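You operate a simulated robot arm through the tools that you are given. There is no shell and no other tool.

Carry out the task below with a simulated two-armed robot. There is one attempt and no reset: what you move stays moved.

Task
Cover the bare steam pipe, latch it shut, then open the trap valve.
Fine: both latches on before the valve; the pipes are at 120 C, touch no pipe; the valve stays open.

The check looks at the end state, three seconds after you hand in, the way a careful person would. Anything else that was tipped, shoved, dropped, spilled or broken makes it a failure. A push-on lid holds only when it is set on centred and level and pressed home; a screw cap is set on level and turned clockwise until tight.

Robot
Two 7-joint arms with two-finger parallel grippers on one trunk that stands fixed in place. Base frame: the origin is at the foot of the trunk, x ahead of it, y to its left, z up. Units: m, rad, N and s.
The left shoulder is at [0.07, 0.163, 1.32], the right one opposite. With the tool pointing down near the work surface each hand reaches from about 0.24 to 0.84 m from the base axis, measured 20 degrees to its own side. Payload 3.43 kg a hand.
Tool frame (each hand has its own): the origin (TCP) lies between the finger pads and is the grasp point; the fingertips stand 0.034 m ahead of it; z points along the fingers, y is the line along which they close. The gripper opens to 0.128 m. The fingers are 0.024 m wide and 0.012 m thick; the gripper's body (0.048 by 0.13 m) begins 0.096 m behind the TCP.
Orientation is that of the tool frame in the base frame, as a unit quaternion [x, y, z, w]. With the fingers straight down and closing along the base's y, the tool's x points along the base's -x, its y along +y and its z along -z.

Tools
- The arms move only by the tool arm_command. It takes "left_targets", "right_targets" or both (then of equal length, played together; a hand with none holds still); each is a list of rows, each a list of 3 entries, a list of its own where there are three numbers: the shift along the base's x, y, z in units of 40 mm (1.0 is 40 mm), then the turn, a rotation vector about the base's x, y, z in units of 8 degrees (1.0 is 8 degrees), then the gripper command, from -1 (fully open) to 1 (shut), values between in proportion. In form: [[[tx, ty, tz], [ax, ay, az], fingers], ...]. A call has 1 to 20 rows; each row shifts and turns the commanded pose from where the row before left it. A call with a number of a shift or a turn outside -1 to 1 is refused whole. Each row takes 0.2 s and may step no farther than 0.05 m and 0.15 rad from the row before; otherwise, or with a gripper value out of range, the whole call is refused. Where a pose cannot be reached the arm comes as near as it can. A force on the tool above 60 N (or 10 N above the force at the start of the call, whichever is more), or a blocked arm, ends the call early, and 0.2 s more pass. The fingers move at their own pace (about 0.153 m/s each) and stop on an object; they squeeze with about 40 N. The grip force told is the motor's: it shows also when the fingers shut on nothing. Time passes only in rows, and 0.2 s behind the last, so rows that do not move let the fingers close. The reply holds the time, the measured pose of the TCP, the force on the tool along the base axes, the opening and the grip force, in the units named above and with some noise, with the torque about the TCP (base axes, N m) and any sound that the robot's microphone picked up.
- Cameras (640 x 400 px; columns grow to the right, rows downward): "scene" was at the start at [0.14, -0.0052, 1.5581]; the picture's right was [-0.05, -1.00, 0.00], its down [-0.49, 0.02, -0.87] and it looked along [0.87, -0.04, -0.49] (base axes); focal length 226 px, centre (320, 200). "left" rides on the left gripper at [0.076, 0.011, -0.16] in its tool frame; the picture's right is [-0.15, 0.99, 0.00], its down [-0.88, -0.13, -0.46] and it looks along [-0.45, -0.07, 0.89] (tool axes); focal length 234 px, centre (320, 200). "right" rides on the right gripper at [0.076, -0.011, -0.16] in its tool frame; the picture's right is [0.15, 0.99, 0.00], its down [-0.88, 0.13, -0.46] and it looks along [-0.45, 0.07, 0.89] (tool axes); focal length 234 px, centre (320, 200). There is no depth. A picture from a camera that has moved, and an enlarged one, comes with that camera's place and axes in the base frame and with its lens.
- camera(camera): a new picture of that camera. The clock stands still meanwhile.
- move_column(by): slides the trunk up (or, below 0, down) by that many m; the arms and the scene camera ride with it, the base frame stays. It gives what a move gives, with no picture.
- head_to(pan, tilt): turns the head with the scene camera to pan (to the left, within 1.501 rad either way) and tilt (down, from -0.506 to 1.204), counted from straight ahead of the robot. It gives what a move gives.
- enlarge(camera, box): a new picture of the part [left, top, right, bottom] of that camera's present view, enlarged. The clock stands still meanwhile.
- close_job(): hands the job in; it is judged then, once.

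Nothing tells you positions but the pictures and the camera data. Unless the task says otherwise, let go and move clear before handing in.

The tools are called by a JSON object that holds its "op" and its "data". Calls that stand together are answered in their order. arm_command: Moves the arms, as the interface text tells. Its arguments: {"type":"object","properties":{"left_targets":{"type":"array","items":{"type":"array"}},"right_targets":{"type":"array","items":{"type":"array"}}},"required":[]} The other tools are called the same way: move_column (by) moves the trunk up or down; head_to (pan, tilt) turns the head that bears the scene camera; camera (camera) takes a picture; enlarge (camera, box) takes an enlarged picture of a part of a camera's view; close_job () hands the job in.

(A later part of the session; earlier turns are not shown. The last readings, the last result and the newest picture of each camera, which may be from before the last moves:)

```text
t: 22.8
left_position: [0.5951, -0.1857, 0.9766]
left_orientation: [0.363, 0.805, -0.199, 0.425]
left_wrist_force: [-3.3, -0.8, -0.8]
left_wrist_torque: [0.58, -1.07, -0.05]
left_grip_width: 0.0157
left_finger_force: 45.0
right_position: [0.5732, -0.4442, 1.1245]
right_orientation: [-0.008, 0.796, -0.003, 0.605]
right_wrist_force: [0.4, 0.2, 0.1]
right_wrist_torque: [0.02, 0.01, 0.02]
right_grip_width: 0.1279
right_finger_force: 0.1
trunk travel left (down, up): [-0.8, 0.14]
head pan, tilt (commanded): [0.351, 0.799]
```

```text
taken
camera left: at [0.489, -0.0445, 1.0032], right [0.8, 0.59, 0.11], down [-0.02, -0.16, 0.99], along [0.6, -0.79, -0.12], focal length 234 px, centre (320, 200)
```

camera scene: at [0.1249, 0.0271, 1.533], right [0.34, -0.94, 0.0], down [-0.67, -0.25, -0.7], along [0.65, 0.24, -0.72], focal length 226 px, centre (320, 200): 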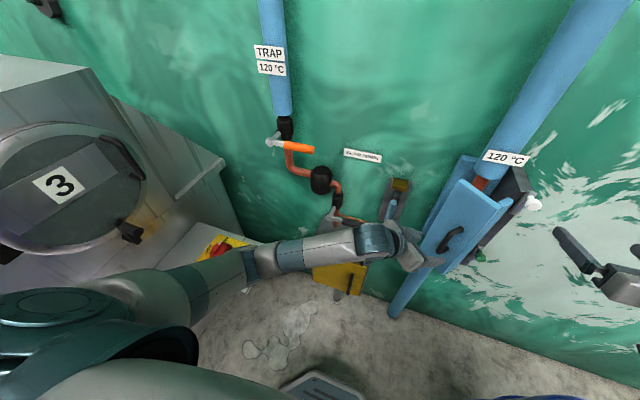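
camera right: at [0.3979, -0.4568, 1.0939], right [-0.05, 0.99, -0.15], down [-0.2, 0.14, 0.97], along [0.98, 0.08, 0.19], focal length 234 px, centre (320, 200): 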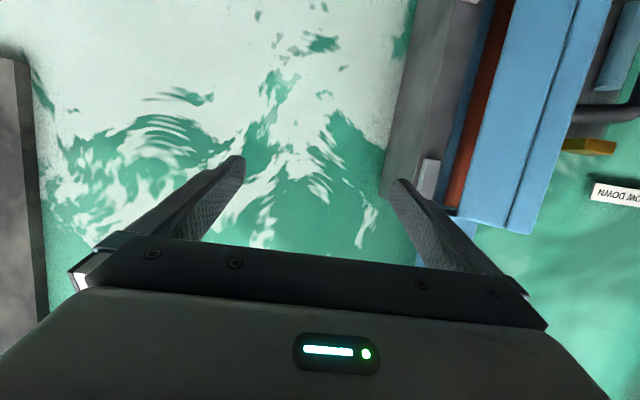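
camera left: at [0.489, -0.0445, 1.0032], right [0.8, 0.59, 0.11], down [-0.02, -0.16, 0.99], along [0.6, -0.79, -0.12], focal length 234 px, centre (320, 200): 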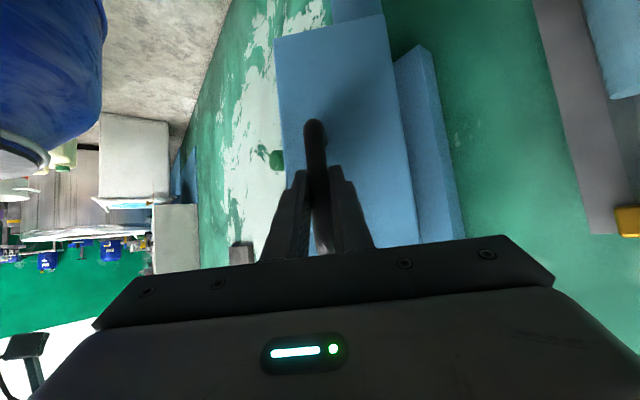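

Gripped (bar 15.7 mm thick). Now I'll swing the door shut along its arc in small steps, checking forces.

{"op": "arm_command", "data": {"left_targets": [[[0.078, -0.358, 0], [0, 0, 1], 1], [[0.128, -0.345, 0], [0, 0, 1], 1]]}}

{"op": "camera", "data": {"camera": "left"}}

```text
t: 23.2
left_position: [0.5949, -0.171, 0.9754]
left_orientation: [0.343, 0.814, -0.199, 0.425]
left_wrist_force: [-14.5, 2.0, 7.9]
left_wrist_torque: [1.67, -0.18, 0.17]
left_grip_width: 0.0167
left_finger_force: 45.0
left hand out of reach, approached as far as the arm can: row 1, 2
right_position: [0.572, -0.4419, 1.1244]
right_orientation: [-0.009, 0.797, -0.002, 0.604]
right_wrist_force: [-0.1, 0.2, -0.2]
right_wrist_torque: [-0.03, -0.02, -0.02]
right_grip_width: 0.128
right_finger_force: 0.1
trunk travel left (down, up): [-0.8, 0.14]
head pan, tilt (commanded): [0.351, 0.799]
stopped in row 2 (left hand): the force on the tool passed its limit at 99 N (the readings are from after the stop); the commanded pose is now the measured one
```

```text
taken
camera left: at [0.4843, -0.0339, 1.0028], right [0.78, 0.62, 0.09], down [0.01, -0.15, 0.99], along [0.63, -0.77, -0.12], focal length 234 px, centre (320, 200)
```

left: 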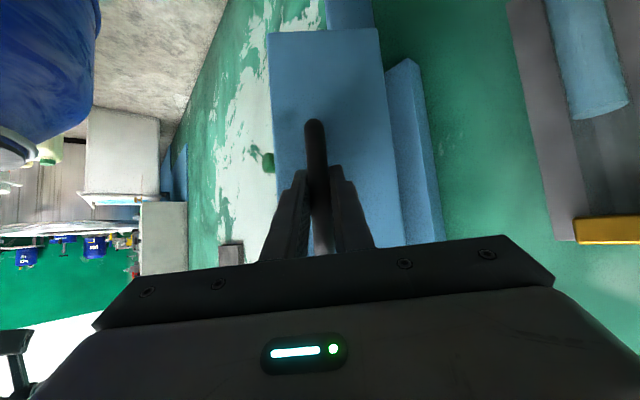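

The hand's yaw toward straight-ahead is what is out of reach here. The bar is round, so I'll keep the hand's heading and let the bar turn in the grip while I translate along the arc.

{"op": "arm_command", "data": {"left_targets": [[[0.04, -0.25, 0], [0, 0, -0.3], 1], [[0.06, -0.25, 0], [0, 0, 0], 1]]}}

```text
t: 23.8
left_position: [0.5989, -0.1914, 0.9762]
left_orientation: [0.361, 0.806, -0.207, 0.42]
left_wrist_force: [-17.5, -5.5, 4.2]
left_wrist_torque: [0.83, -0.49, -0.06]
left_grip_width: 0.0163
left_finger_force: 44.8
right_position: [0.5702, -0.445, 1.1254]
right_orientation: [-0.008, 0.796, -0.002, 0.605]
right_wrist_force: [0.4, -1.0, 0.0]
right_wrist_torque: [0.02, -0.02, 0.0]
right_grip_width: 0.128
right_finger_force: 0.1
trunk travel left (down, up): [-0.8, 0.14]
head pan, tilt (commanded): [0.351, 0.799]
```

{"op": "arm_command", "data": {"left_targets": [[[0.0, -0.3, 0], [0, 0, 0], 1], [[0.1, -0.3, 0], [0, 0, 0], 1]]}}

{"op": "camera", "data": {"camera": "left"}}

```text
t: 24.4
left_position: [0.6043, -0.215, 0.9755]
left_orientation: [0.359, 0.807, -0.205, 0.422]
left_wrist_force: [-15.4, 5.6, 5.3]
left_wrist_torque: [1.59, -0.35, 1.25]
left_grip_width: 0.0163
left_finger_force: 44.6
right_position: [0.5712, -0.4447, 1.1245]
right_orientation: [-0.008, 0.796, -0.002, 0.606]
right_wrist_force: [1.0, 0.4, -0.3]
right_wrist_torque: [0.0, -0.01, -0.02]
right_grip_width: 0.1278
right_finger_force: 0.0
trunk travel left (down, up): [-0.8, 0.14]
head pan, tilt (commanded): [0.351, 0.799]
```

```text
taken
camera left: at [0.4994, -0.0749, 1.0028], right [0.8, 0.59, 0.09], down [0.0, -0.15, 0.99], along [0.6, -0.79, -0.12], focal length 234 px, centre (320, 200)
```

left: 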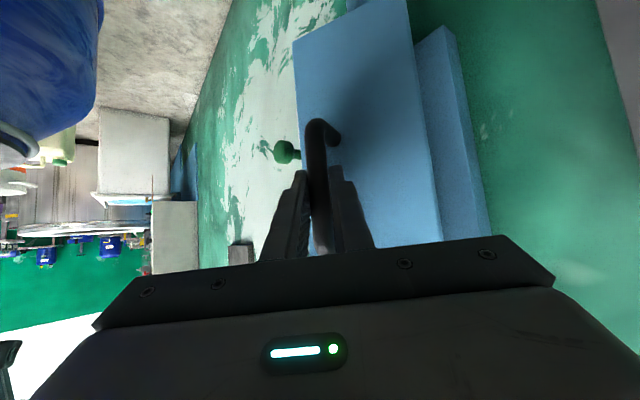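

The door is turning and the grip holds. I'll keep following the arc.

{"op": "arm_command", "data": {"left_targets": [[[0.1, -0.21, 0], [0, 0, 0], 1], [[0.13, -0.2, 0], [0, 0, 0], 1], [[0.15, -0.18, 0], [0, 0, 0], 1]]}}

{"op": "camera", "data": {"camera": "left"}}

{"op": "enlarge", "data": {"camera": "scene", "box": [360, 140, 560, 290]}}

```text
t: 25.2
left_position: [0.6214, -0.2387, 0.9759]
left_orientation: [0.36, 0.807, -0.206, 0.421]
left_wrist_force: [-2.7, -2.3, 5.6]
left_wrist_torque: [1.66, -0.28, 0.07]
left_grip_width: 0.0162
left_finger_force: 45.2
right_position: [0.5731, -0.4438, 1.1236]
right_orientation: [-0.008, 0.796, -0.002, 0.605]
right_wrist_force: [0.0, 0.7, -0.5]
right_wrist_torque: [0.01, 0.05, 0.01]
right_grip_width: 0.1281
right_finger_force: 0.1
trunk travel left (down, up): [-0.8, 0.14]
head pan, tilt (commanded): [0.351, 0.799]
```

```text
taken
camera left: at [0.5157, -0.0982, 1.0028], right [0.8, 0.59, 0.09], down [0.0, -0.15, 0.99], along [0.6, -0.79, -0.12], focal length 234 px, centre (320, 200)
```

left: 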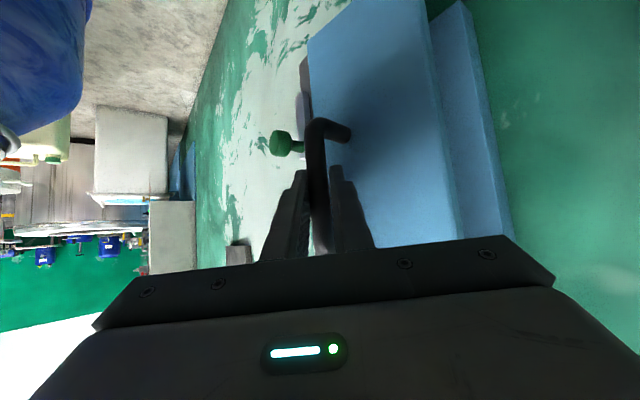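

```text
2.67 times, centred on (460, 215) of scene
camera zoom: at [0.1239, 0.0265, 1.5331], right [0.34, -0.94, 0.0], down [-0.67, -0.25, -0.7], along [0.66, 0.24, -0.72], focal length 602 px, centre (-53, 160)
```

zoom: 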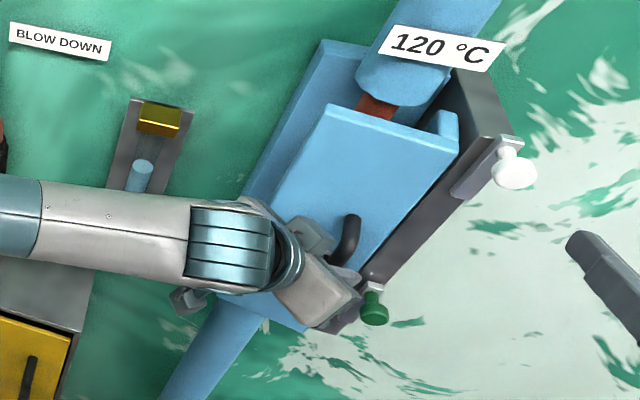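

{"op": "arm_command", "data": {"left_targets": [[[0.15, -0.15, 0], [0, 0, 0], 1], [[0.15, -0.15, 0], [0, 0, 0], 1], [[0.16, -0.13, 0], [0, 0, 0], 1], [[0.16, -0.1, 0], [0, 0, 0], 1]]}}

{"op": "camera", "data": {"camera": "left"}}

{"op": "enlarge", "data": {"camera": "scene", "box": [360, 140, 560, 290]}}

```text
t: 26.2
left_position: [0.6362, -0.2528, 0.9733]
left_orientation: [0.36, 0.808, -0.206, 0.419]
left_wrist_force: [-36.2, 39.5, 17.8]
left_wrist_torque: [1.04, -0.9, 0.2]
left_grip_width: 0.0159
left_finger_force: 44.8
right_position: [0.5675, -0.4396, 1.1306]
right_orientation: [-0.009, 0.794, -0.004, 0.607]
right_wrist_force: [0.3, -0.1, 0.0]
right_wrist_torque: [0.04, -0.02, 0.02]
right_grip_width: 0.128
right_finger_force: 0.0
trunk travel left (down, up): [-0.8, 0.14]
head pan, tilt (commanded): [0.351, 0.799]
stopped in row 4 (left hand): the force on the tool passed its limit at 72 N (the readings are from after the stop); the commanded pose is now the measured one
```

```text
taken
camera left: at [0.5314, -0.1118, 1.0032], right [0.8, 0.59, 0.09], down [0.0, -0.16, 0.99], along [0.59, -0.79, -0.13], focal length 234 px, centre (320, 200)
```

left: 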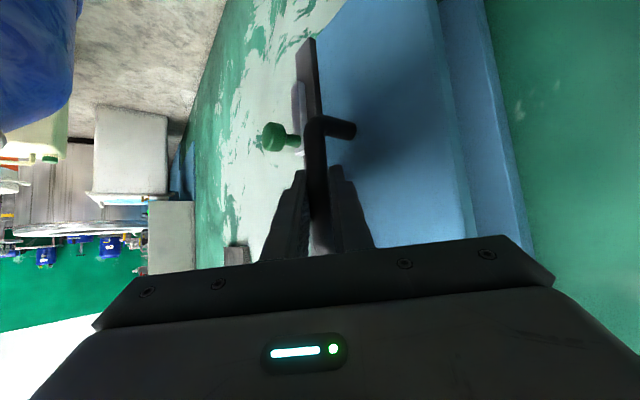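

```text
2.67 times, centred on (460, 215) of scene
camera zoom: at [0.1158, 0.0358, 1.5338], right [0.35, -0.94, 0.01], down [-0.67, -0.25, -0.7], along [0.66, 0.24, -0.71], focal length 602 px, centre (-53, 160)
```

zoom: 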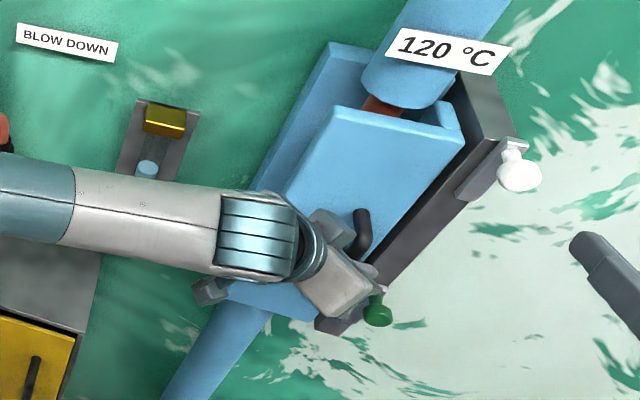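

The door is nearly shut, but my left fingertip is likely wedging against the plate as the door turns relative to the hand. I'll let go, back out, and check whether the door stays.

{"op": "arm_command", "data": {"left_targets": [[[0, 0, 0], [0, 0, 0], 0.2], [[0, 0, 0], [0, 0, 0], 0.2], [[-0.4, 0.45, 0.1], [0, 0, 0], 0.2], [[-0.4, 0.45, 0.1], [0, 0, 0], 0.2], [[-0.4, 0.45, 0.1], [0, 0, 0], 0.2]]}}

{"op": "enlarge", "data": {"camera": "scene", "box": [360, 140, 560, 290]}}

{"op": "camera", "data": {"camera": "left"}}

```text
t: 27.4
left_position: [0.5957, -0.2058, 0.9834]
left_orientation: [0.36, 0.81, -0.205, 0.416]
left_wrist_force: [-0.9, 0.2, 1.4]
left_wrist_torque: [0.03, -0.01, 0.04]
left_grip_width: 0.0511
left_finger_force: 0.1
right_position: [0.5724, -0.4475, 1.1218]
right_orientation: [-0.007, 0.797, -0.001, 0.604]
right_wrist_force: [-0.3, -0.1, 0.3]
right_wrist_torque: [0.0, -0.02, 0.05]
right_grip_width: 0.1281
right_finger_force: 0.0
trunk travel left (down, up): [-0.8, 0.14]
head pan, tilt (commanded): [0.351, 0.799]
```

```text
2.67 times, centred on (460, 215) of scene
camera zoom: at [0.1255, 0.0252, 1.5329], right [0.34, -0.94, 0.0], down [-0.67, -0.25, -0.7], along [0.65, 0.24, -0.72], focal length 602 px, centre (-53, 160)
```

zoom: 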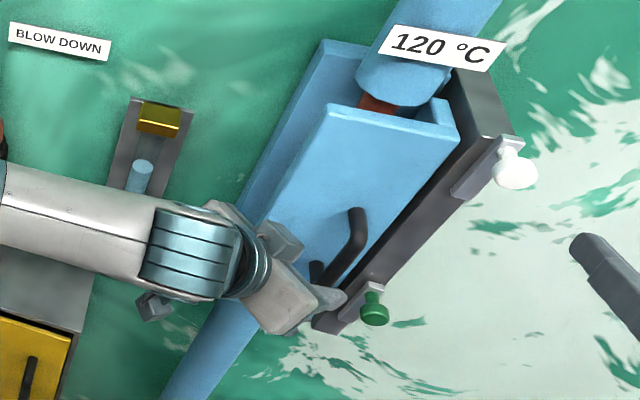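

```text
taken
camera left: at [0.4908, -0.0658, 1.0124], right [0.8, 0.59, 0.09], down [0.01, -0.16, 0.99], along [0.6, -0.79, -0.14], focal length 234 px, centre (320, 200)
```

left: 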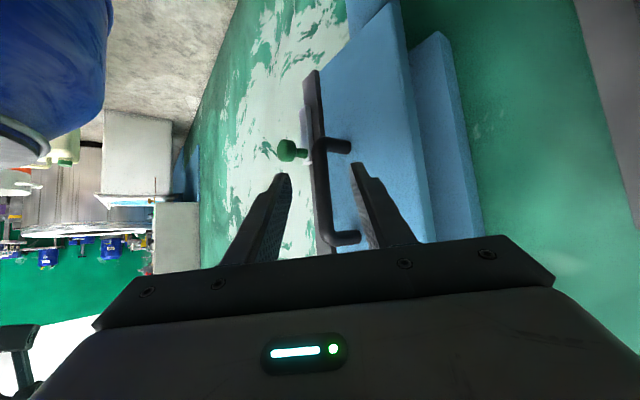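

The door stays where it was left. I'll check how far it is from closed.

{"op": "enlarge", "data": {"camera": "scene", "box": [450, 155, 540, 215]}}

{"op": "enlarge", "data": {"camera": "left", "box": [270, 20, 470, 150]}}

{"op": "head_to", "data": {"pan": -0.35, "tilt": 0.75}}

{"op": "camera", "data": {"camera": "scene"}}

{"op": "enlarge", "data": {"camera": "scene", "box": [270, 110, 390, 260]}}

```text
6.67 times, centred on (495, 185) of scene
camera zoom: at [0.1255, 0.0252, 1.5329], right [0.34, -0.94, 0.0], down [-0.67, -0.25, -0.7], along [0.65, 0.24, -0.72], focal length 1505 px, centre (-847, 300)
```

zoom: 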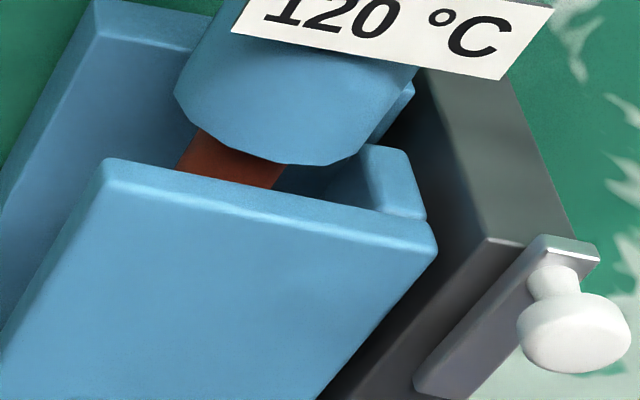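

```text
3.08 times, centred on (370, 85) of left
camera zoom: at [0.4908, -0.0658, 1.0124], right [0.8, 0.59, 0.09], down [0.01, -0.16, 0.99], along [0.6, -0.79, -0.14], focal length 720 px, centre (166, 554)
```

zoom: 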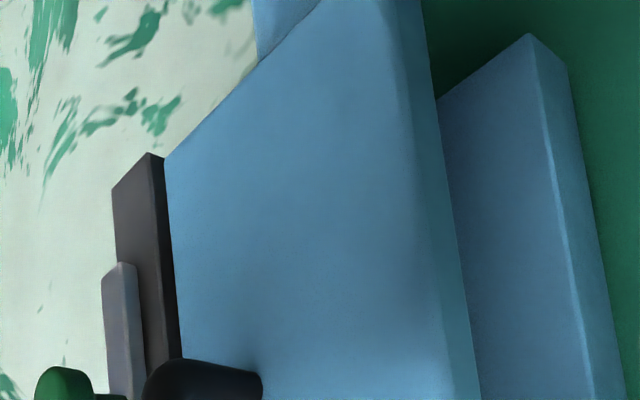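

```text
t: 28.5
left_position: [0.5961, -0.2054, 0.9819]
left_orientation: [0.36, 0.809, -0.206, 0.416]
left_wrist_force: [-1.0, 0.2, 0.4]
left_wrist_torque: [0.0, -0.02, 0.0]
left_grip_width: 0.0509
left_finger_force: 0.0
right_position: [0.5735, -0.4445, 1.1245]
right_orientation: [-0.008, 0.796, -0.002, 0.605]
right_wrist_force: [-0.4, 0.6, 0.2]
right_wrist_torque: [0.03, -0.02, 0.02]
right_grip_width: 0.128
right_finger_force: 0.0
trunk travel left (down, up): [-0.8, 0.14]
head pan, tilt (commanded): [-0.351, 0.75]
```

```text
taken
camera scene: at [0.1271, -0.0292, 1.5369], right [-0.34, -0.94, 0.0], down [-0.64, 0.23, -0.73], along [0.69, -0.25, -0.68], focal length 226 px, centre (320, 200)
```

scene: 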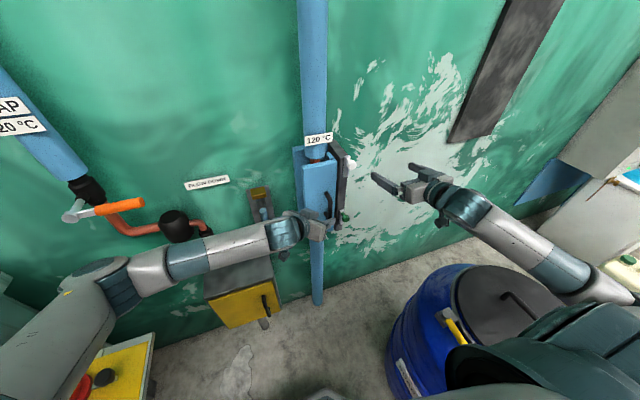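

```text
2.67 times, centred on (330, 185) of scene
camera zoom: at [0.1271, -0.0292, 1.5369], right [-0.34, -0.94, 0.0], down [-0.64, 0.23, -0.73], along [0.69, -0.25, -0.68], focal length 602 px, centre (293, 240)
```

zoom: 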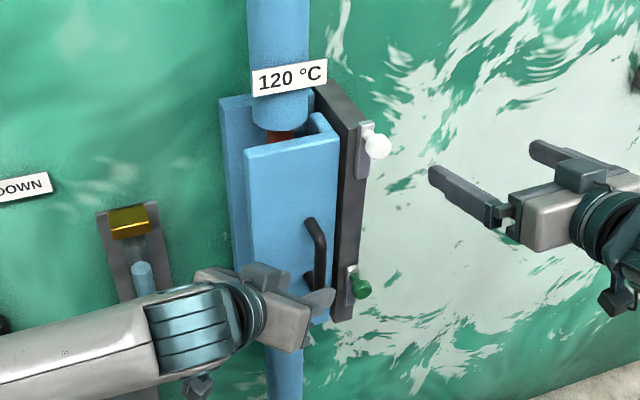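

The door is about 7° (15 mm at its free edge) short of closed. I'll regrip the handle with only the finger ends around the bar, so that nothing wedges, and push it home.

{"op": "arm_command", "data": {"left_targets": [[[0.36, -0.44, 0.04], [0, 0, 0], 0.2], [[0.36, -0.44, 0.04], [0, 0, 0], 0.2], [[0, 0, 0], [0, 0, 0], 1], [[0, 0, 0], [0, 0, 0], 1]]}}

{"op": "camera", "data": {"camera": "left"}}

```text
t: 29.5
left_position: [0.6255, -0.2398, 0.9856]
left_orientation: [0.361, 0.809, -0.206, 0.416]
left_wrist_force: [2.5, -0.7, -1.4]
left_wrist_torque: [0.65, -1.34, -0.03]
left_grip_width: 0.016
left_finger_force: 45.0
right_position: [0.5734, -0.4453, 1.1235]
right_orientation: [-0.009, 0.796, -0.001, 0.605]
right_wrist_force: [-0.1, 0.3, 0.3]
right_wrist_torque: [-0.04, 0.04, -0.01]
right_grip_width: 0.1282
right_finger_force: 0.1
trunk travel left (down, up): [-0.8, 0.14]
head pan, tilt (commanded): [-0.351, 0.75]
```

```text
taken
camera left: at [0.52, -0.0989, 1.0149], right [0.8, 0.59, 0.09], down [0.01, -0.16, 0.99], along [0.59, -0.79, -0.13], focal length 234 px, centre (320, 200)
```

left: 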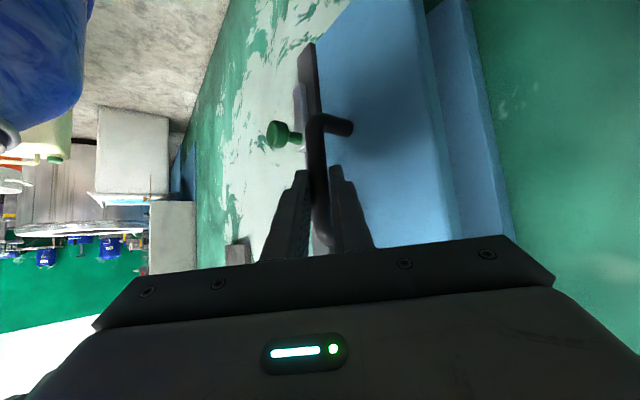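

{"op": "arm_command", "data": {"left_targets": [[[0.1, -0.06, 0], [0, 0, 0], 1], [[0.1, -0.06, 0], [0, 0, 0], 1], [[0.1, -0.06, 0], [0, 0, 0], 1]]}}

{"op": "enlarge", "data": {"camera": "scene", "box": [290, 130, 380, 200]}}

```text
t: 30.3
left_position: [0.6312, -0.2461, 0.9872]
left_orientation: [0.361, 0.808, -0.208, 0.416]
left_wrist_force: [-36.8, 24.7, -3.2]
left_wrist_torque: [0.94, -0.91, -0.13]
left_grip_width: 0.0161
left_finger_force: 45.8
right_position: [0.5693, -0.4423, 1.1265]
right_orientation: [-0.009, 0.795, -0.003, 0.606]
right_wrist_force: [0.5, -0.4, -0.4]
right_wrist_torque: [-0.02, -0.03, -0.01]
right_grip_width: 0.1282
right_finger_force: 0.2
trunk travel left (down, up): [-0.8, 0.14]
head pan, tilt (commanded): [-0.351, 0.75]
```

```text
5.71 times, centred on (335, 165) of scene
camera zoom: at [0.1206, -0.0255, 1.5374], right [-0.34, -0.94, 0.0], down [-0.64, 0.23, -0.73], along [0.69, -0.25, -0.68], focal length 1290 px, centre (234, 400)
```

zoom: 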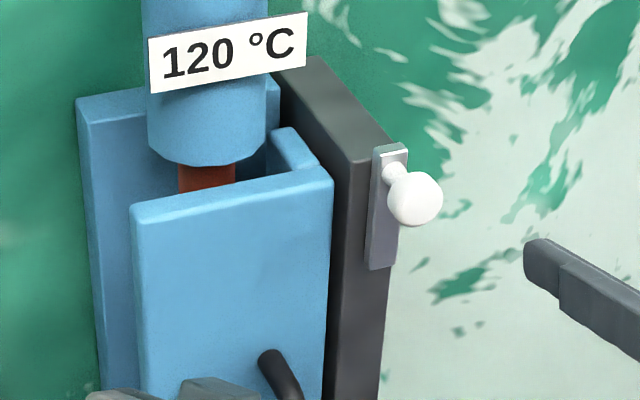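

The push brought the door flush with the frame (plate edge now parallel to the back shell), with the left hand holding it at about 44 N. Next the right hand goes to a pre-grasp in front of the white latch knob at (0.633,-0.318,1.147), from right-front and slightly above.

{"op": "arm_command", "data": {"right_targets": [[[-0.1, 0, 0.5], [0, 0.9, 0], -0.1], [[-0.1, 0, 0.5], [0, 0.9, 0], -0.1], [[-0.1, 0.5, 0.2], [0, 0, 1], -0.1], [[-0.1, 0.5, 0.2], [0, 0, 1], -0.1], [[-0.05, 0.5, 0.2], [0, 0, 1], -0.1], [[0, 0.55, 0.2], [0, 0, 1], -0.1]]}}

{"op": "camera", "data": {"camera": "right"}}

{"op": "enlarge", "data": {"camera": "scene", "box": [270, 110, 430, 260]}}

```text
t: 31.7
left_position: [0.6307, -0.2463, 0.9864]
left_orientation: [0.361, 0.808, -0.207, 0.416]
left_wrist_force: [-40.1, 9.8, -10.8]
left_wrist_torque: [0.76, -0.87, -0.28]
left_grip_width: 0.016
left_finger_force: 45.0
right_position: [0.5528, -0.3614, 1.1978]
right_orientation: [-0.248, 0.829, 0.136, 0.482]
right_wrist_force: [0.1, 0.3, 0.1]
right_wrist_torque: [-0.03, -0.01, 0.0]
right_grip_width: 0.0705
right_finger_force: 0.0
trunk travel left (down, up): [-0.8, 0.14]
head pan, tilt (commanded): [-0.351, 0.75]
```

```text
taken
camera right: at [0.4095, -0.4653, 1.2126], right [-0.6, 0.79, -0.14], down [-0.04, 0.14, 0.99], along [0.8, 0.59, -0.05], focal length 234 px, centre (320, 200)
```

right: 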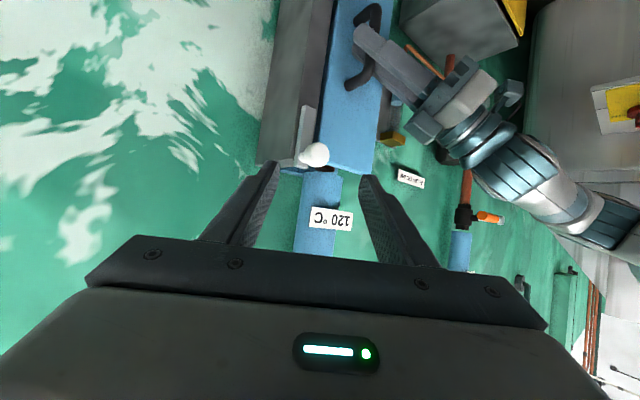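

```text
2.67 times, centred on (350, 185) of scene
camera zoom: at [0.1223, -0.0268, 1.5373], right [-0.34, -0.94, 0.0], down [-0.64, 0.23, -0.73], along [0.69, -0.25, -0.68], focal length 602 px, centre (240, 240)
```

zoom: 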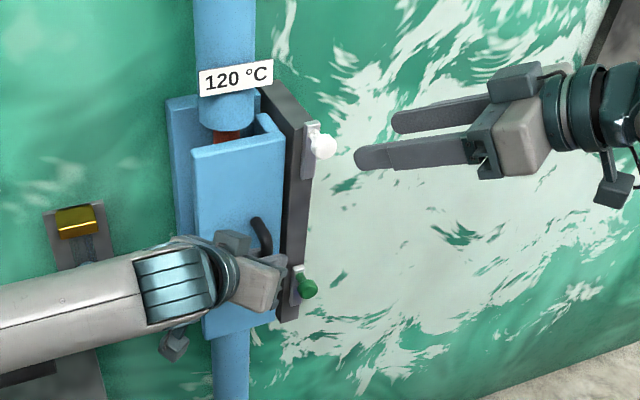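

The right hand lines up with the white knob. I'll advance onto it, fingers half open.

{"op": "arm_command", "data": {"right_targets": [[[0.6, 0.325, -0.375], [0, 0, 0], -0.1], [[0.6, 0.325, -0.375], [0, 0, 0], -0.1], [[0.58, 0.32, -0.36], [0, 0, 0], -0.1]]}}

{"op": "camera", "data": {"camera": "right"}}

{"op": "enlarge", "data": {"camera": "scene", "box": [310, 120, 410, 190]}}

```text
t: 32.5
left_position: [0.6317, -0.2479, 0.9875]
left_orientation: [0.362, 0.809, -0.206, 0.415]
left_wrist_force: [-39.3, 6.4, -11.5]
left_wrist_torque: [0.89, -0.78, -0.32]
left_grip_width: 0.016
left_finger_force: 45.3
right_position: [0.6233, -0.3234, 1.1553]
right_orientation: [-0.247, 0.83, 0.136, 0.481]
right_wrist_force: [0.4, -0.5, 0.4]
right_wrist_torque: [-0.05, 0.01, -0.03]
right_grip_width: 0.0702
right_finger_force: 0.0
trunk travel left (down, up): [-0.8, 0.14]
head pan, tilt (commanded): [-0.351, 0.75]
```

```text
taken
camera right: at [0.4804, -0.4274, 1.169], right [-0.6, 0.79, -0.14], down [-0.04, 0.14, 0.99], along [0.8, 0.59, -0.05], focal length 234 px, centre (320, 200)
```

right: 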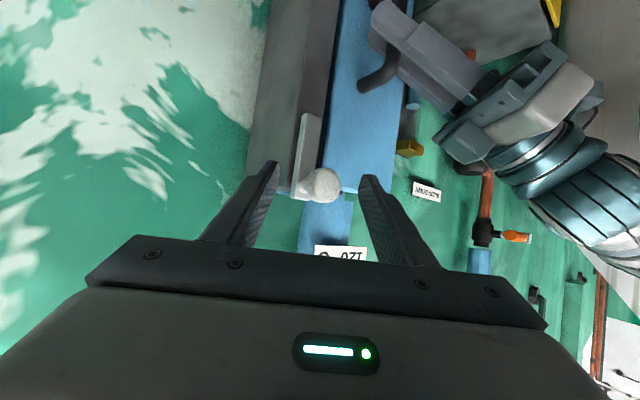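

```text
5.71 times, centred on (360, 155) of scene
camera zoom: at [0.1222, -0.0277, 1.5374], right [-0.34, -0.94, 0.0], down [-0.64, 0.23, -0.73], along [0.69, -0.25, -0.68], focal length 1290 px, centre (91, 457)
```

zoom: 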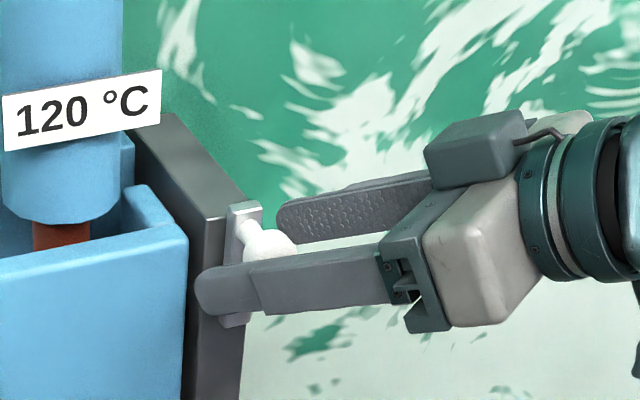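

{"op": "arm_command", "data": {"right_targets": [[[0, 0, 0], [0, 0, 0], 1], [[0, 0, 0], [0, 0, 0], 1]]}}

{"op": "camera", "data": {"camera": "right"}}

```text
t: 33.1
left_position: [0.631, -0.2468, 0.9863]
left_orientation: [0.361, 0.808, -0.205, 0.417]
left_wrist_force: [-38.0, 4.6, -12.0]
left_wrist_torque: [0.9, -0.95, -0.18]
left_grip_width: 0.0159
left_finger_force: 45.3
right_position: [0.623, -0.3244, 1.1556]
right_orientation: [-0.246, 0.829, 0.137, 0.482]
right_wrist_force: [-0.3, 2.8, 0.9]
right_wrist_torque: [0.23, 0.02, -1.31]
right_grip_width: 0.0373
right_finger_force: 45.1
trunk travel left (down, up): [-0.8, 0.14]
head pan, tilt (commanded): [-0.351, 0.75]
```

```text
taken
camera right: at [0.4797, -0.4282, 1.1691], right [-0.59, 0.79, -0.14], down [-0.04, 0.14, 0.99], along [0.8, 0.59, -0.05], focal length 234 px, centre (320, 200)
```

right: 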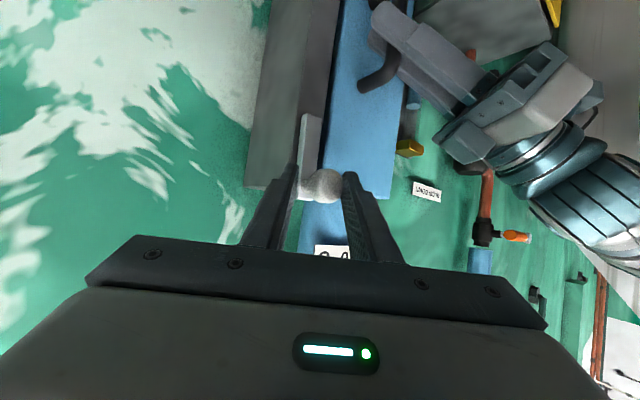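

Gripped the white knob. I'll try the first bit of swing toward the door (+y) and watch the force.

{"op": "arm_command", "data": {"right_targets": [[[0, 0.12, 0], [-0.5, 0, 0], 1], [[0, 0.12, -0.02], [-0.5, 0, 0], 1]]}}

{"op": "enlarge", "data": {"camera": "right", "box": [240, 80, 400, 220]}}

```text
t: 33.7
left_position: [0.631, -0.2479, 0.9876]
left_orientation: [0.362, 0.809, -0.205, 0.416]
left_wrist_force: [-33.8, 1.5, -16.0]
left_wrist_torque: [0.71, -1.06, -0.18]
left_grip_width: 0.0158
left_finger_force: 45.3
right_position: [0.6229, -0.3152, 1.156]
right_orientation: [-0.281, 0.836, 0.077, 0.465]
right_wrist_force: [0.1, 2.0, 16.2]
right_wrist_torque: [0.07, -0.02, -1.36]
right_grip_width: 0.0377
right_finger_force: 44.9
trunk travel left (down, up): [-0.8, 0.14]
head pan, tilt (commanded): [-0.351, 0.75]
```

```text
2.86 times, centred on (320, 150) of right
camera zoom: at [0.4793, -0.416, 1.1836], right [-0.59, 0.76, -0.25], down [-0.05, 0.28, 0.96], along [0.8, 0.58, -0.13], focal length 669 px, centre (320, 343)
```

zoom: 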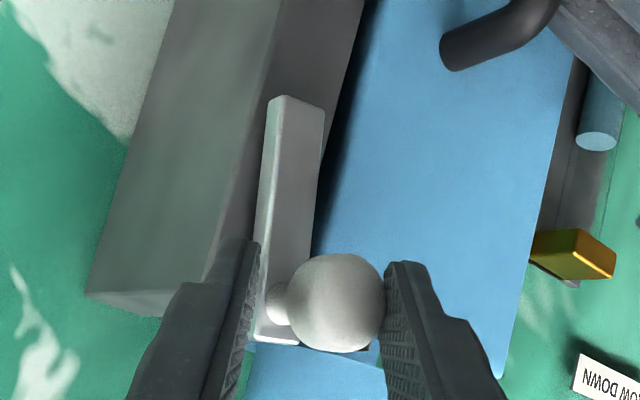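

The bar turns about its lower end as expected. To keep the fingertips clear of the bar as it comes across, I'll regrip the ball 8 mm further out and then swing it down.

{"op": "arm_command", "data": {"right_targets": [[[0, 0, 0], [0, 0, 0], 0.1], [[-0.2, -0.02, 0.0], [0, 0, 0], 0.1], [[0, 0, 0], [0, 0, 0], 1], [[0, 0, 0], [0, 0, 0], 1]]}}

{"op": "enlarge", "data": {"camera": "right", "box": [240, 80, 400, 220]}}

```text
t: 34.7
left_position: [0.6308, -0.2472, 0.9863]
left_orientation: [0.362, 0.809, -0.206, 0.416]
left_wrist_force: [-37.7, 3.5, -10.7]
left_wrist_torque: [0.85, -0.95, -0.17]
left_grip_width: 0.0157
left_finger_force: 45.1
right_position: [0.6134, -0.3155, 1.1533]
right_orientation: [-0.279, 0.837, 0.078, 0.464]
right_wrist_force: [-2.8, 3.0, -1.1]
right_wrist_torque: [0.13, -0.14, -0.76]
right_grip_width: 0.0293
right_finger_force: 44.4
trunk travel left (down, up): [-0.8, 0.14]
head pan, tilt (commanded): [-0.351, 0.75]
```

```text
2.86 times, centred on (320, 150) of right
camera zoom: at [0.4707, -0.4168, 1.1817], right [-0.59, 0.77, -0.25], down [-0.04, 0.28, 0.96], along [0.8, 0.58, -0.14], focal length 669 px, centre (320, 343)
```

zoom: 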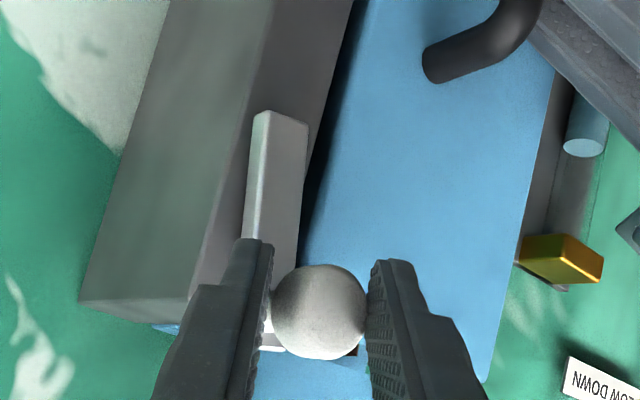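

{"op": "arm_command", "data": {"right_targets": [[[0, 0.195, -0.041], [0, 0, 0], 1], [[0, 0.187, -0.068], [0, 0, 0], 1], [[0, 0.175, -0.093], [0, 0, 0], 1]]}}

{"op": "enlarge", "data": {"camera": "right", "box": [240, 80, 400, 220]}}

```text
t: 35.5
left_position: [0.6321, -0.2464, 0.9872]
left_orientation: [0.361, 0.808, -0.204, 0.418]
left_wrist_force: [-28.4, 11.9, -14.0]
left_wrist_torque: [0.98, -0.85, -0.11]
left_grip_width: 0.0157
left_finger_force: 44.9
right_position: [0.6124, -0.2962, 1.1446]
right_orientation: [-0.279, 0.837, 0.078, 0.464]
right_wrist_force: [-22.5, -14.0, -2.9]
right_wrist_torque: [-0.69, -0.18, -0.73]
right_grip_width: 0.0284
right_finger_force: 45.2
trunk travel left (down, up): [-0.8, 0.14]
head pan, tilt (commanded): [-0.351, 0.75]
```

```text
2.86 times, centred on (320, 150) of right
camera zoom: at [0.4688, -0.3964, 1.1732], right [-0.59, 0.77, -0.25], down [-0.04, 0.28, 0.96], along [0.8, 0.58, -0.14], focal length 669 px, centre (320, 343)
```

zoom: 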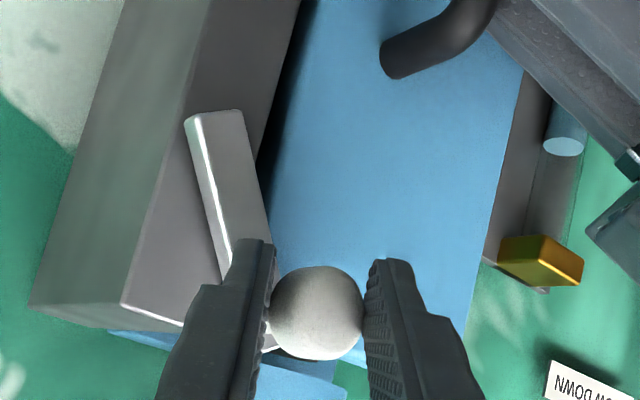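

The bar is about 30° over and moving well. Continuing the arc, with a slight press forward to keep the ball centred in the pads.

{"op": "arm_command", "data": {"right_targets": [[[0.08, 0.16, -0.11], [0, 0, 0], 1], [[0.03, 0.145, -0.135], [0, 0, 0], 1], [[0, 0.125, -0.155], [0, 0, 0], 1]]}}

{"op": "enlarge", "data": {"camera": "right", "box": [240, 80, 400, 220]}}

```text
t: 36.1
left_position: [0.6324, -0.2467, 0.9872]
left_orientation: [0.362, 0.809, -0.202, 0.418]
left_wrist_force: [-10.1, -6.2, 0.6]
left_wrist_torque: [1.8, -0.45, -0.08]
left_grip_width: 0.0158
left_finger_force: 45.3
right_position: [0.612, -0.2811, 1.1336]
right_orientation: [-0.281, 0.839, 0.084, 0.459]
right_wrist_force: [-33.9, -8.3, -1.2]
right_wrist_torque: [-0.35, -0.31, 0.06]
right_grip_width: 0.0281
right_finger_force: 45.0
trunk travel left (down, up): [-0.8, 0.14]
head pan, tilt (commanded): [-0.351, 0.75]
stopped in row 2 (right hand): the force on the tool passed its limit at 63 N (the readings are from after the stop); the commanded pose is now the measured one
```

```text
2.86 times, centred on (320, 150) of right
camera zoom: at [0.4706, -0.3829, 1.163], right [-0.61, 0.76, -0.24], down [-0.03, 0.27, 0.96], along [0.8, 0.59, -0.14], focal length 669 px, centre (320, 343)
```

zoom: 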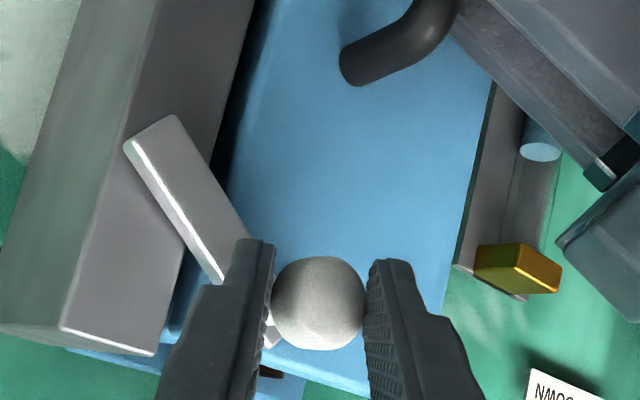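

The ball is near the fingertips and a tip is rubbing the bar. I'll ease back 2 mm in x and continue the arc, now mostly downward, in small steps.

{"op": "arm_command", "data": {"right_targets": [[[-0.06, 0, 0], [0, 0, 0], 1], [[0, 0.08, -0.16], [0, 0, 0], 1], [[0, 0.06, -0.17], [0, 0, 0], 1]]}}

{"op": "enlarge", "data": {"camera": "right", "box": [240, 80, 400, 220]}}

```text
t: 36.9
left_position: [0.6307, -0.2458, 0.9863]
left_orientation: [0.362, 0.809, -0.202, 0.417]
left_wrist_force: [-13.6, -18.7, -5.1]
left_wrist_torque: [1.1, -0.91, -0.13]
left_grip_width: 0.0156
left_finger_force: 44.7
right_position: [0.6134, -0.2745, 1.1252]
right_orientation: [-0.282, 0.836, 0.083, 0.464]
right_wrist_force: [-26.9, 2.9, 14.2]
right_wrist_torque: [-0.48, -0.44, 0.01]
right_grip_width: 0.0281
right_finger_force: 45.2
trunk travel left (down, up): [-0.8, 0.14]
head pan, tilt (commanded): [-0.351, 0.75]
```

```text
2.86 times, centred on (320, 150) of right
camera zoom: at [0.4704, -0.3777, 1.1535], right [-0.6, 0.76, -0.24], down [-0.04, 0.27, 0.96], along [0.8, 0.59, -0.13], focal length 669 px, centre (320, 343)
```

zoom: 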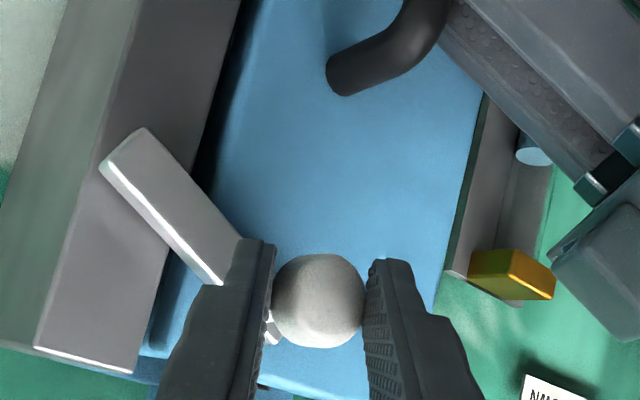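

{"op": "arm_command", "data": {"right_targets": [[[-0.02, 0.06, -0.17], [0, 0, 0], 1], [[-0.02, 0.04, -0.19], [0, 0, 0], 1]]}}

{"op": "enlarge", "data": {"camera": "right", "box": [240, 80, 400, 220]}}

```text
t: 37.5
left_position: [0.6311, -0.2473, 0.9869]
left_orientation: [0.361, 0.809, -0.204, 0.418]
left_wrist_force: [-22.2, -25.1, -1.6]
left_wrist_torque: [1.39, -0.45, 0.03]
left_grip_width: 0.016
left_finger_force: 44.5
right_position: [0.6119, -0.271, 1.1095]
right_orientation: [-0.282, 0.837, 0.083, 0.462]
right_wrist_force: [-13.3, 12.9, 13.9]
right_wrist_torque: [-0.34, 0.34, 0.14]
right_grip_width: 0.0278
right_finger_force: 44.8
trunk travel left (down, up): [-0.8, 0.14]
head pan, tilt (commanded): [-0.351, 0.75]
```

```text
2.86 times, centred on (320, 150) of right
camera zoom: at [0.4697, -0.3727, 1.1378], right [-0.6, 0.76, -0.24], down [-0.04, 0.27, 0.96], along [0.8, 0.59, -0.14], focal length 669 px, centre (320, 343)
```

zoom: 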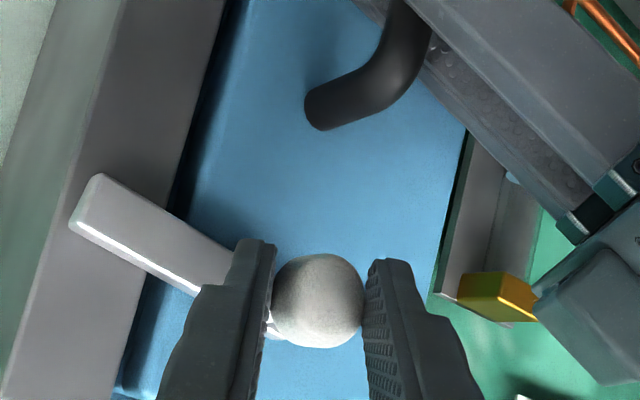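

The bar is about 83° over. One more small step to level.

{"op": "arm_command", "data": {"right_targets": [[[-0.02, 0.0, -0.15], [0, 0, 0], 1], [[0, 0, -0.04], [0, 0, 0], 1]]}}

{"op": "enlarge", "data": {"camera": "right", "box": [240, 80, 400, 220]}}

{"op": "enlarge", "data": {"camera": "scene", "box": [280, 120, 400, 210]}}

```text
t: 38.1
left_position: [0.6305, -0.2477, 0.9864]
left_orientation: [0.361, 0.808, -0.204, 0.418]
left_wrist_force: [-24.4, -25.6, -2.2]
left_wrist_torque: [1.27, -0.62, -0.06]
left_grip_width: 0.0159
left_finger_force: 45.4
right_position: [0.6112, -0.2706, 1.1004]
right_orientation: [-0.282, 0.837, 0.082, 0.461]
right_wrist_force: [-10.6, 15.5, 11.0]
right_wrist_torque: [-0.33, 0.32, 0.2]
right_grip_width: 0.0277
right_finger_force: 45.2
trunk travel left (down, up): [-0.8, 0.14]
head pan, tilt (commanded): [-0.351, 0.75]
```

```text
2.86 times, centred on (320, 150) of right
camera zoom: at [0.4691, -0.3724, 1.1291], right [-0.6, 0.76, -0.24], down [-0.04, 0.28, 0.96], along [0.8, 0.59, -0.14], focal length 669 px, centre (320, 343)
```

zoom: 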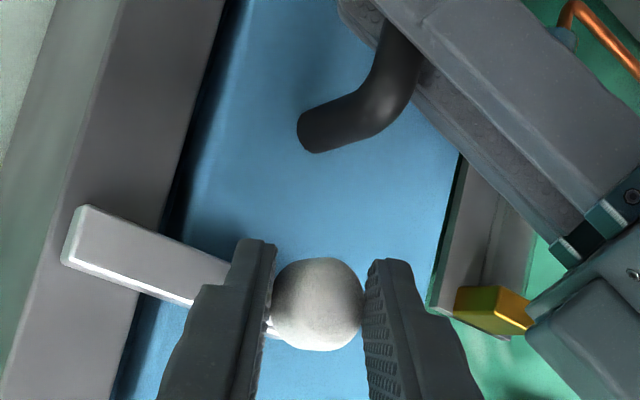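

```text
4.44 times, centred on (340, 165) of scene
camera zoom: at [0.1197, -0.0301, 1.5376], right [-0.34, -0.94, 0.0], down [-0.64, 0.23, -0.73], along [0.69, -0.25, -0.68], focal length 1004 px, centre (231, 356)
```

zoom: 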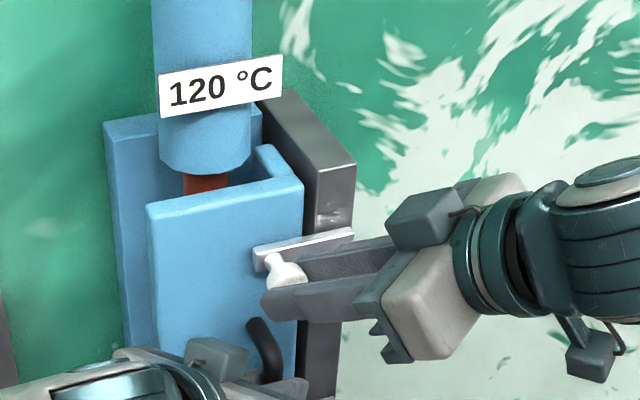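

The white bar now lies level across the door. I'll press 2–3 mm further to feel for an end stop.

{"op": "arm_command", "data": {"right_targets": [[[0, 0, -0.07], [0, 0, 0], 1], [[0, 0, 0], [0, 0, 0], 1]]}}

```text
t: 38.7
left_position: [0.6303, -0.2453, 0.9865]
left_orientation: [0.361, 0.809, -0.204, 0.417]
left_wrist_force: [-19.8, -29.1, -9.7]
left_wrist_torque: [0.72, -1.07, -0.18]
left_grip_width: 0.0157
left_finger_force: 44.8
right_position: [0.6107, -0.2708, 1.1004]
right_orientation: [-0.283, 0.836, 0.083, 0.462]
right_wrist_force: [-10.7, 19.2, 22.8]
right_wrist_torque: [0.02, -0.08, 0.22]
right_grip_width: 0.0276
right_finger_force: 44.6
trunk travel left (down, up): [-0.8, 0.14]
head pan, tilt (commanded): [-0.351, 0.75]
```

A firm stop at level: the white latch is fully over. I'll release the knob and retreat the right hand.

{"op": "arm_command", "data": {"right_targets": [[[-0.03, 0, 0.05], [0, 0, 0], 0.4], [[-0.3, -0.15, 0.22], [0, 0, 0], 0.3], [[-0.5, -0.25, 0.37], [0, 0, 0], 0.1], [[-0.5, -0.25, 0.37], [0, 0, 0], 0], [[-0.5, -0.25, 0.37], [0, 0, 0], 0]]}}

{"op": "camera", "data": {"camera": "right"}}

{"op": "enlarge", "data": {"camera": "scene", "box": [270, 120, 390, 260]}}

```text
t: 39.9
left_position: [0.631, -0.2455, 0.9873]
left_orientation: [0.362, 0.808, -0.203, 0.418]
left_wrist_force: [-37.5, -8.0, 4.7]
left_wrist_torque: [0.76, -1.2, -0.14]
left_grip_width: 0.0158
left_finger_force: 44.7
right_position: [0.5384, -0.3083, 1.1515]
right_orientation: [-0.281, 0.837, 0.082, 0.462]
right_wrist_force: [-0.3, -0.7, 0.0]
right_wrist_torque: [0.01, -0.02, 0.02]
right_grip_width: 0.0643
right_finger_force: 0.0
trunk travel left (down, up): [-0.8, 0.14]
head pan, tilt (commanded): [-0.351, 0.75]
```

```text
taken
camera right: at [0.3951, -0.4106, 1.1802], right [-0.6, 0.76, -0.24], down [-0.04, 0.27, 0.96], along [0.8, 0.59, -0.14], focal length 234 px, centre (320, 200)
```

right: 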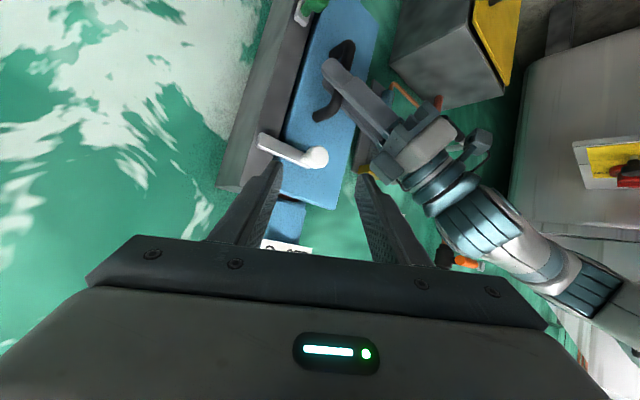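

```text
2.86 times, centred on (330, 190) of scene
camera zoom: at [0.1193, -0.0315, 1.5375], right [-0.34, -0.94, 0.0], down [-0.64, 0.24, -0.73], along [0.69, -0.25, -0.68], focal length 645 px, centre (291, 229)
```

zoom: 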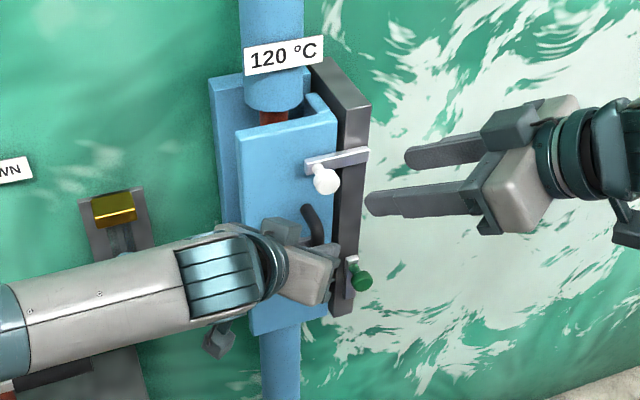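

The white latch stays over. I'll keep the left hand holding the door and bring the right hand down to a pre-grasp in front of the green knob (≈(0.634,-0.317,0.904)).

{"op": "arm_command", "data": {"right_targets": [[[0, -0.8, 0], [0, 0, 0], 0], [[0.05, -0.5, -0.8], [0, 0, 0], 0], [[0.1, 0, -1], [0, 0, 0], 0], [[0.1, 0, -1], [0, 0, 0], 0], [[0, 0, -1], [0, 0, 0], 0], [[0, 0, -0.8], [0, 0, 0], 0]]}}

{"op": "camera", "data": {"camera": "right"}}

{"op": "camera", "data": {"camera": "scene"}}

```text
t: 41.3
left_position: [0.6321, -0.2471, 0.9864]
left_orientation: [0.361, 0.809, -0.203, 0.418]
left_wrist_force: [-34.7, -9.7, 4.0]
left_wrist_torque: [0.87, -0.96, -0.19]
left_grip_width: 0.0156
left_finger_force: 44.6
right_position: [0.5372, -0.3945, 1.0222]
right_orientation: [-0.282, 0.838, 0.083, 0.459]
right_wrist_force: [-0.3, 0.3, -0.2]
right_wrist_torque: [0.02, 0.03, 0.0]
right_grip_width: 0.0641
right_finger_force: 0.2
right hand out of reach, approached as far as the arm can: row 4, 5, 6
trunk travel left (down, up): [-0.8, 0.14]
head pan, tilt (commanded): [-0.351, 0.75]
```

```text
taken
camera right: at [0.3938, -0.496, 1.0519], right [-0.6, 0.76, -0.24], down [-0.03, 0.28, 0.96], along [0.8, 0.59, -0.14], focal length 234 px, centre (320, 200)
```

right: 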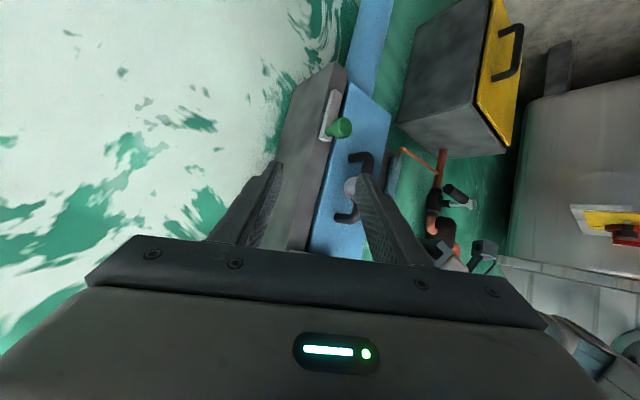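

```text
taken
camera scene: at [0.1199, -0.031, 1.5376], right [-0.34, -0.94, 0.0], down [-0.64, 0.24, -0.73], along [0.69, -0.25, -0.68], focal length 226 px, centre (320, 200)
```

scene: 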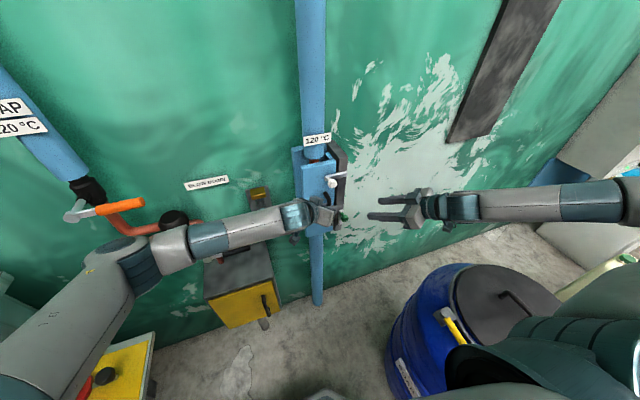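

The reach lessens lower down, so I'll tilt the right hand 12° further downward and come to the pre-grasp from there.

{"op": "arm_command", "data": {"right_targets": [[[0.3, 0, 0], [-0.39, 0.64, -0.09], 0], [[0.3, 0.3, 0], [-0.39, 0.64, -0.09], 0], [[0, 0.4, -0.45], [0, 0, 0], 0], [[0, 0.4, -0.45], [0, 0, 0], 0]]}}

{"op": "camera", "data": {"camera": "right"}}

```text
t: 42.3
left_position: [0.6318, -0.2469, 0.9858]
left_orientation: [0.362, 0.808, -0.205, 0.417]
left_wrist_force: [-35.4, -11.4, 5.6]
left_wrist_torque: [1.06, -0.63, -0.27]
left_grip_width: 0.0162
left_finger_force: 45.2
right_position: [0.5606, -0.3481, 0.9867]
right_orientation: [-0.286, 0.883, 0.055, 0.368]
right_wrist_force: [0.2, -0.2, -0.7]
right_wrist_torque: [0.02, 0.02, -0.02]
right_grip_width: 0.0641
right_finger_force: 0.0
trunk travel left (down, up): [-0.8, 0.14]
head pan, tilt (commanded): [-0.351, 0.75]
```

```text
taken
camera right: at [0.4246, -0.442, 1.0524], right [-0.62, 0.75, -0.21], down [0.14, 0.38, 0.91], along [0.77, 0.54, -0.34], focal length 234 px, centre (320, 200)
```

right: 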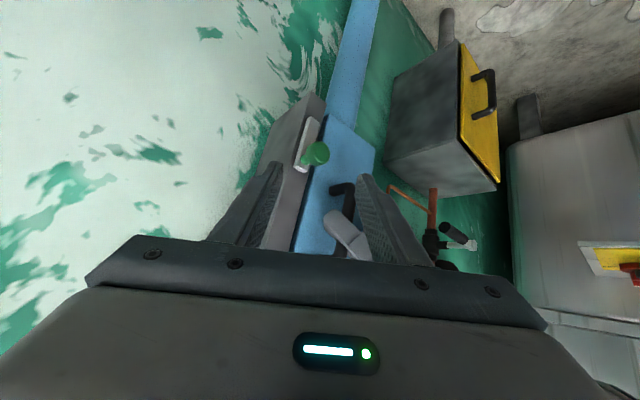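

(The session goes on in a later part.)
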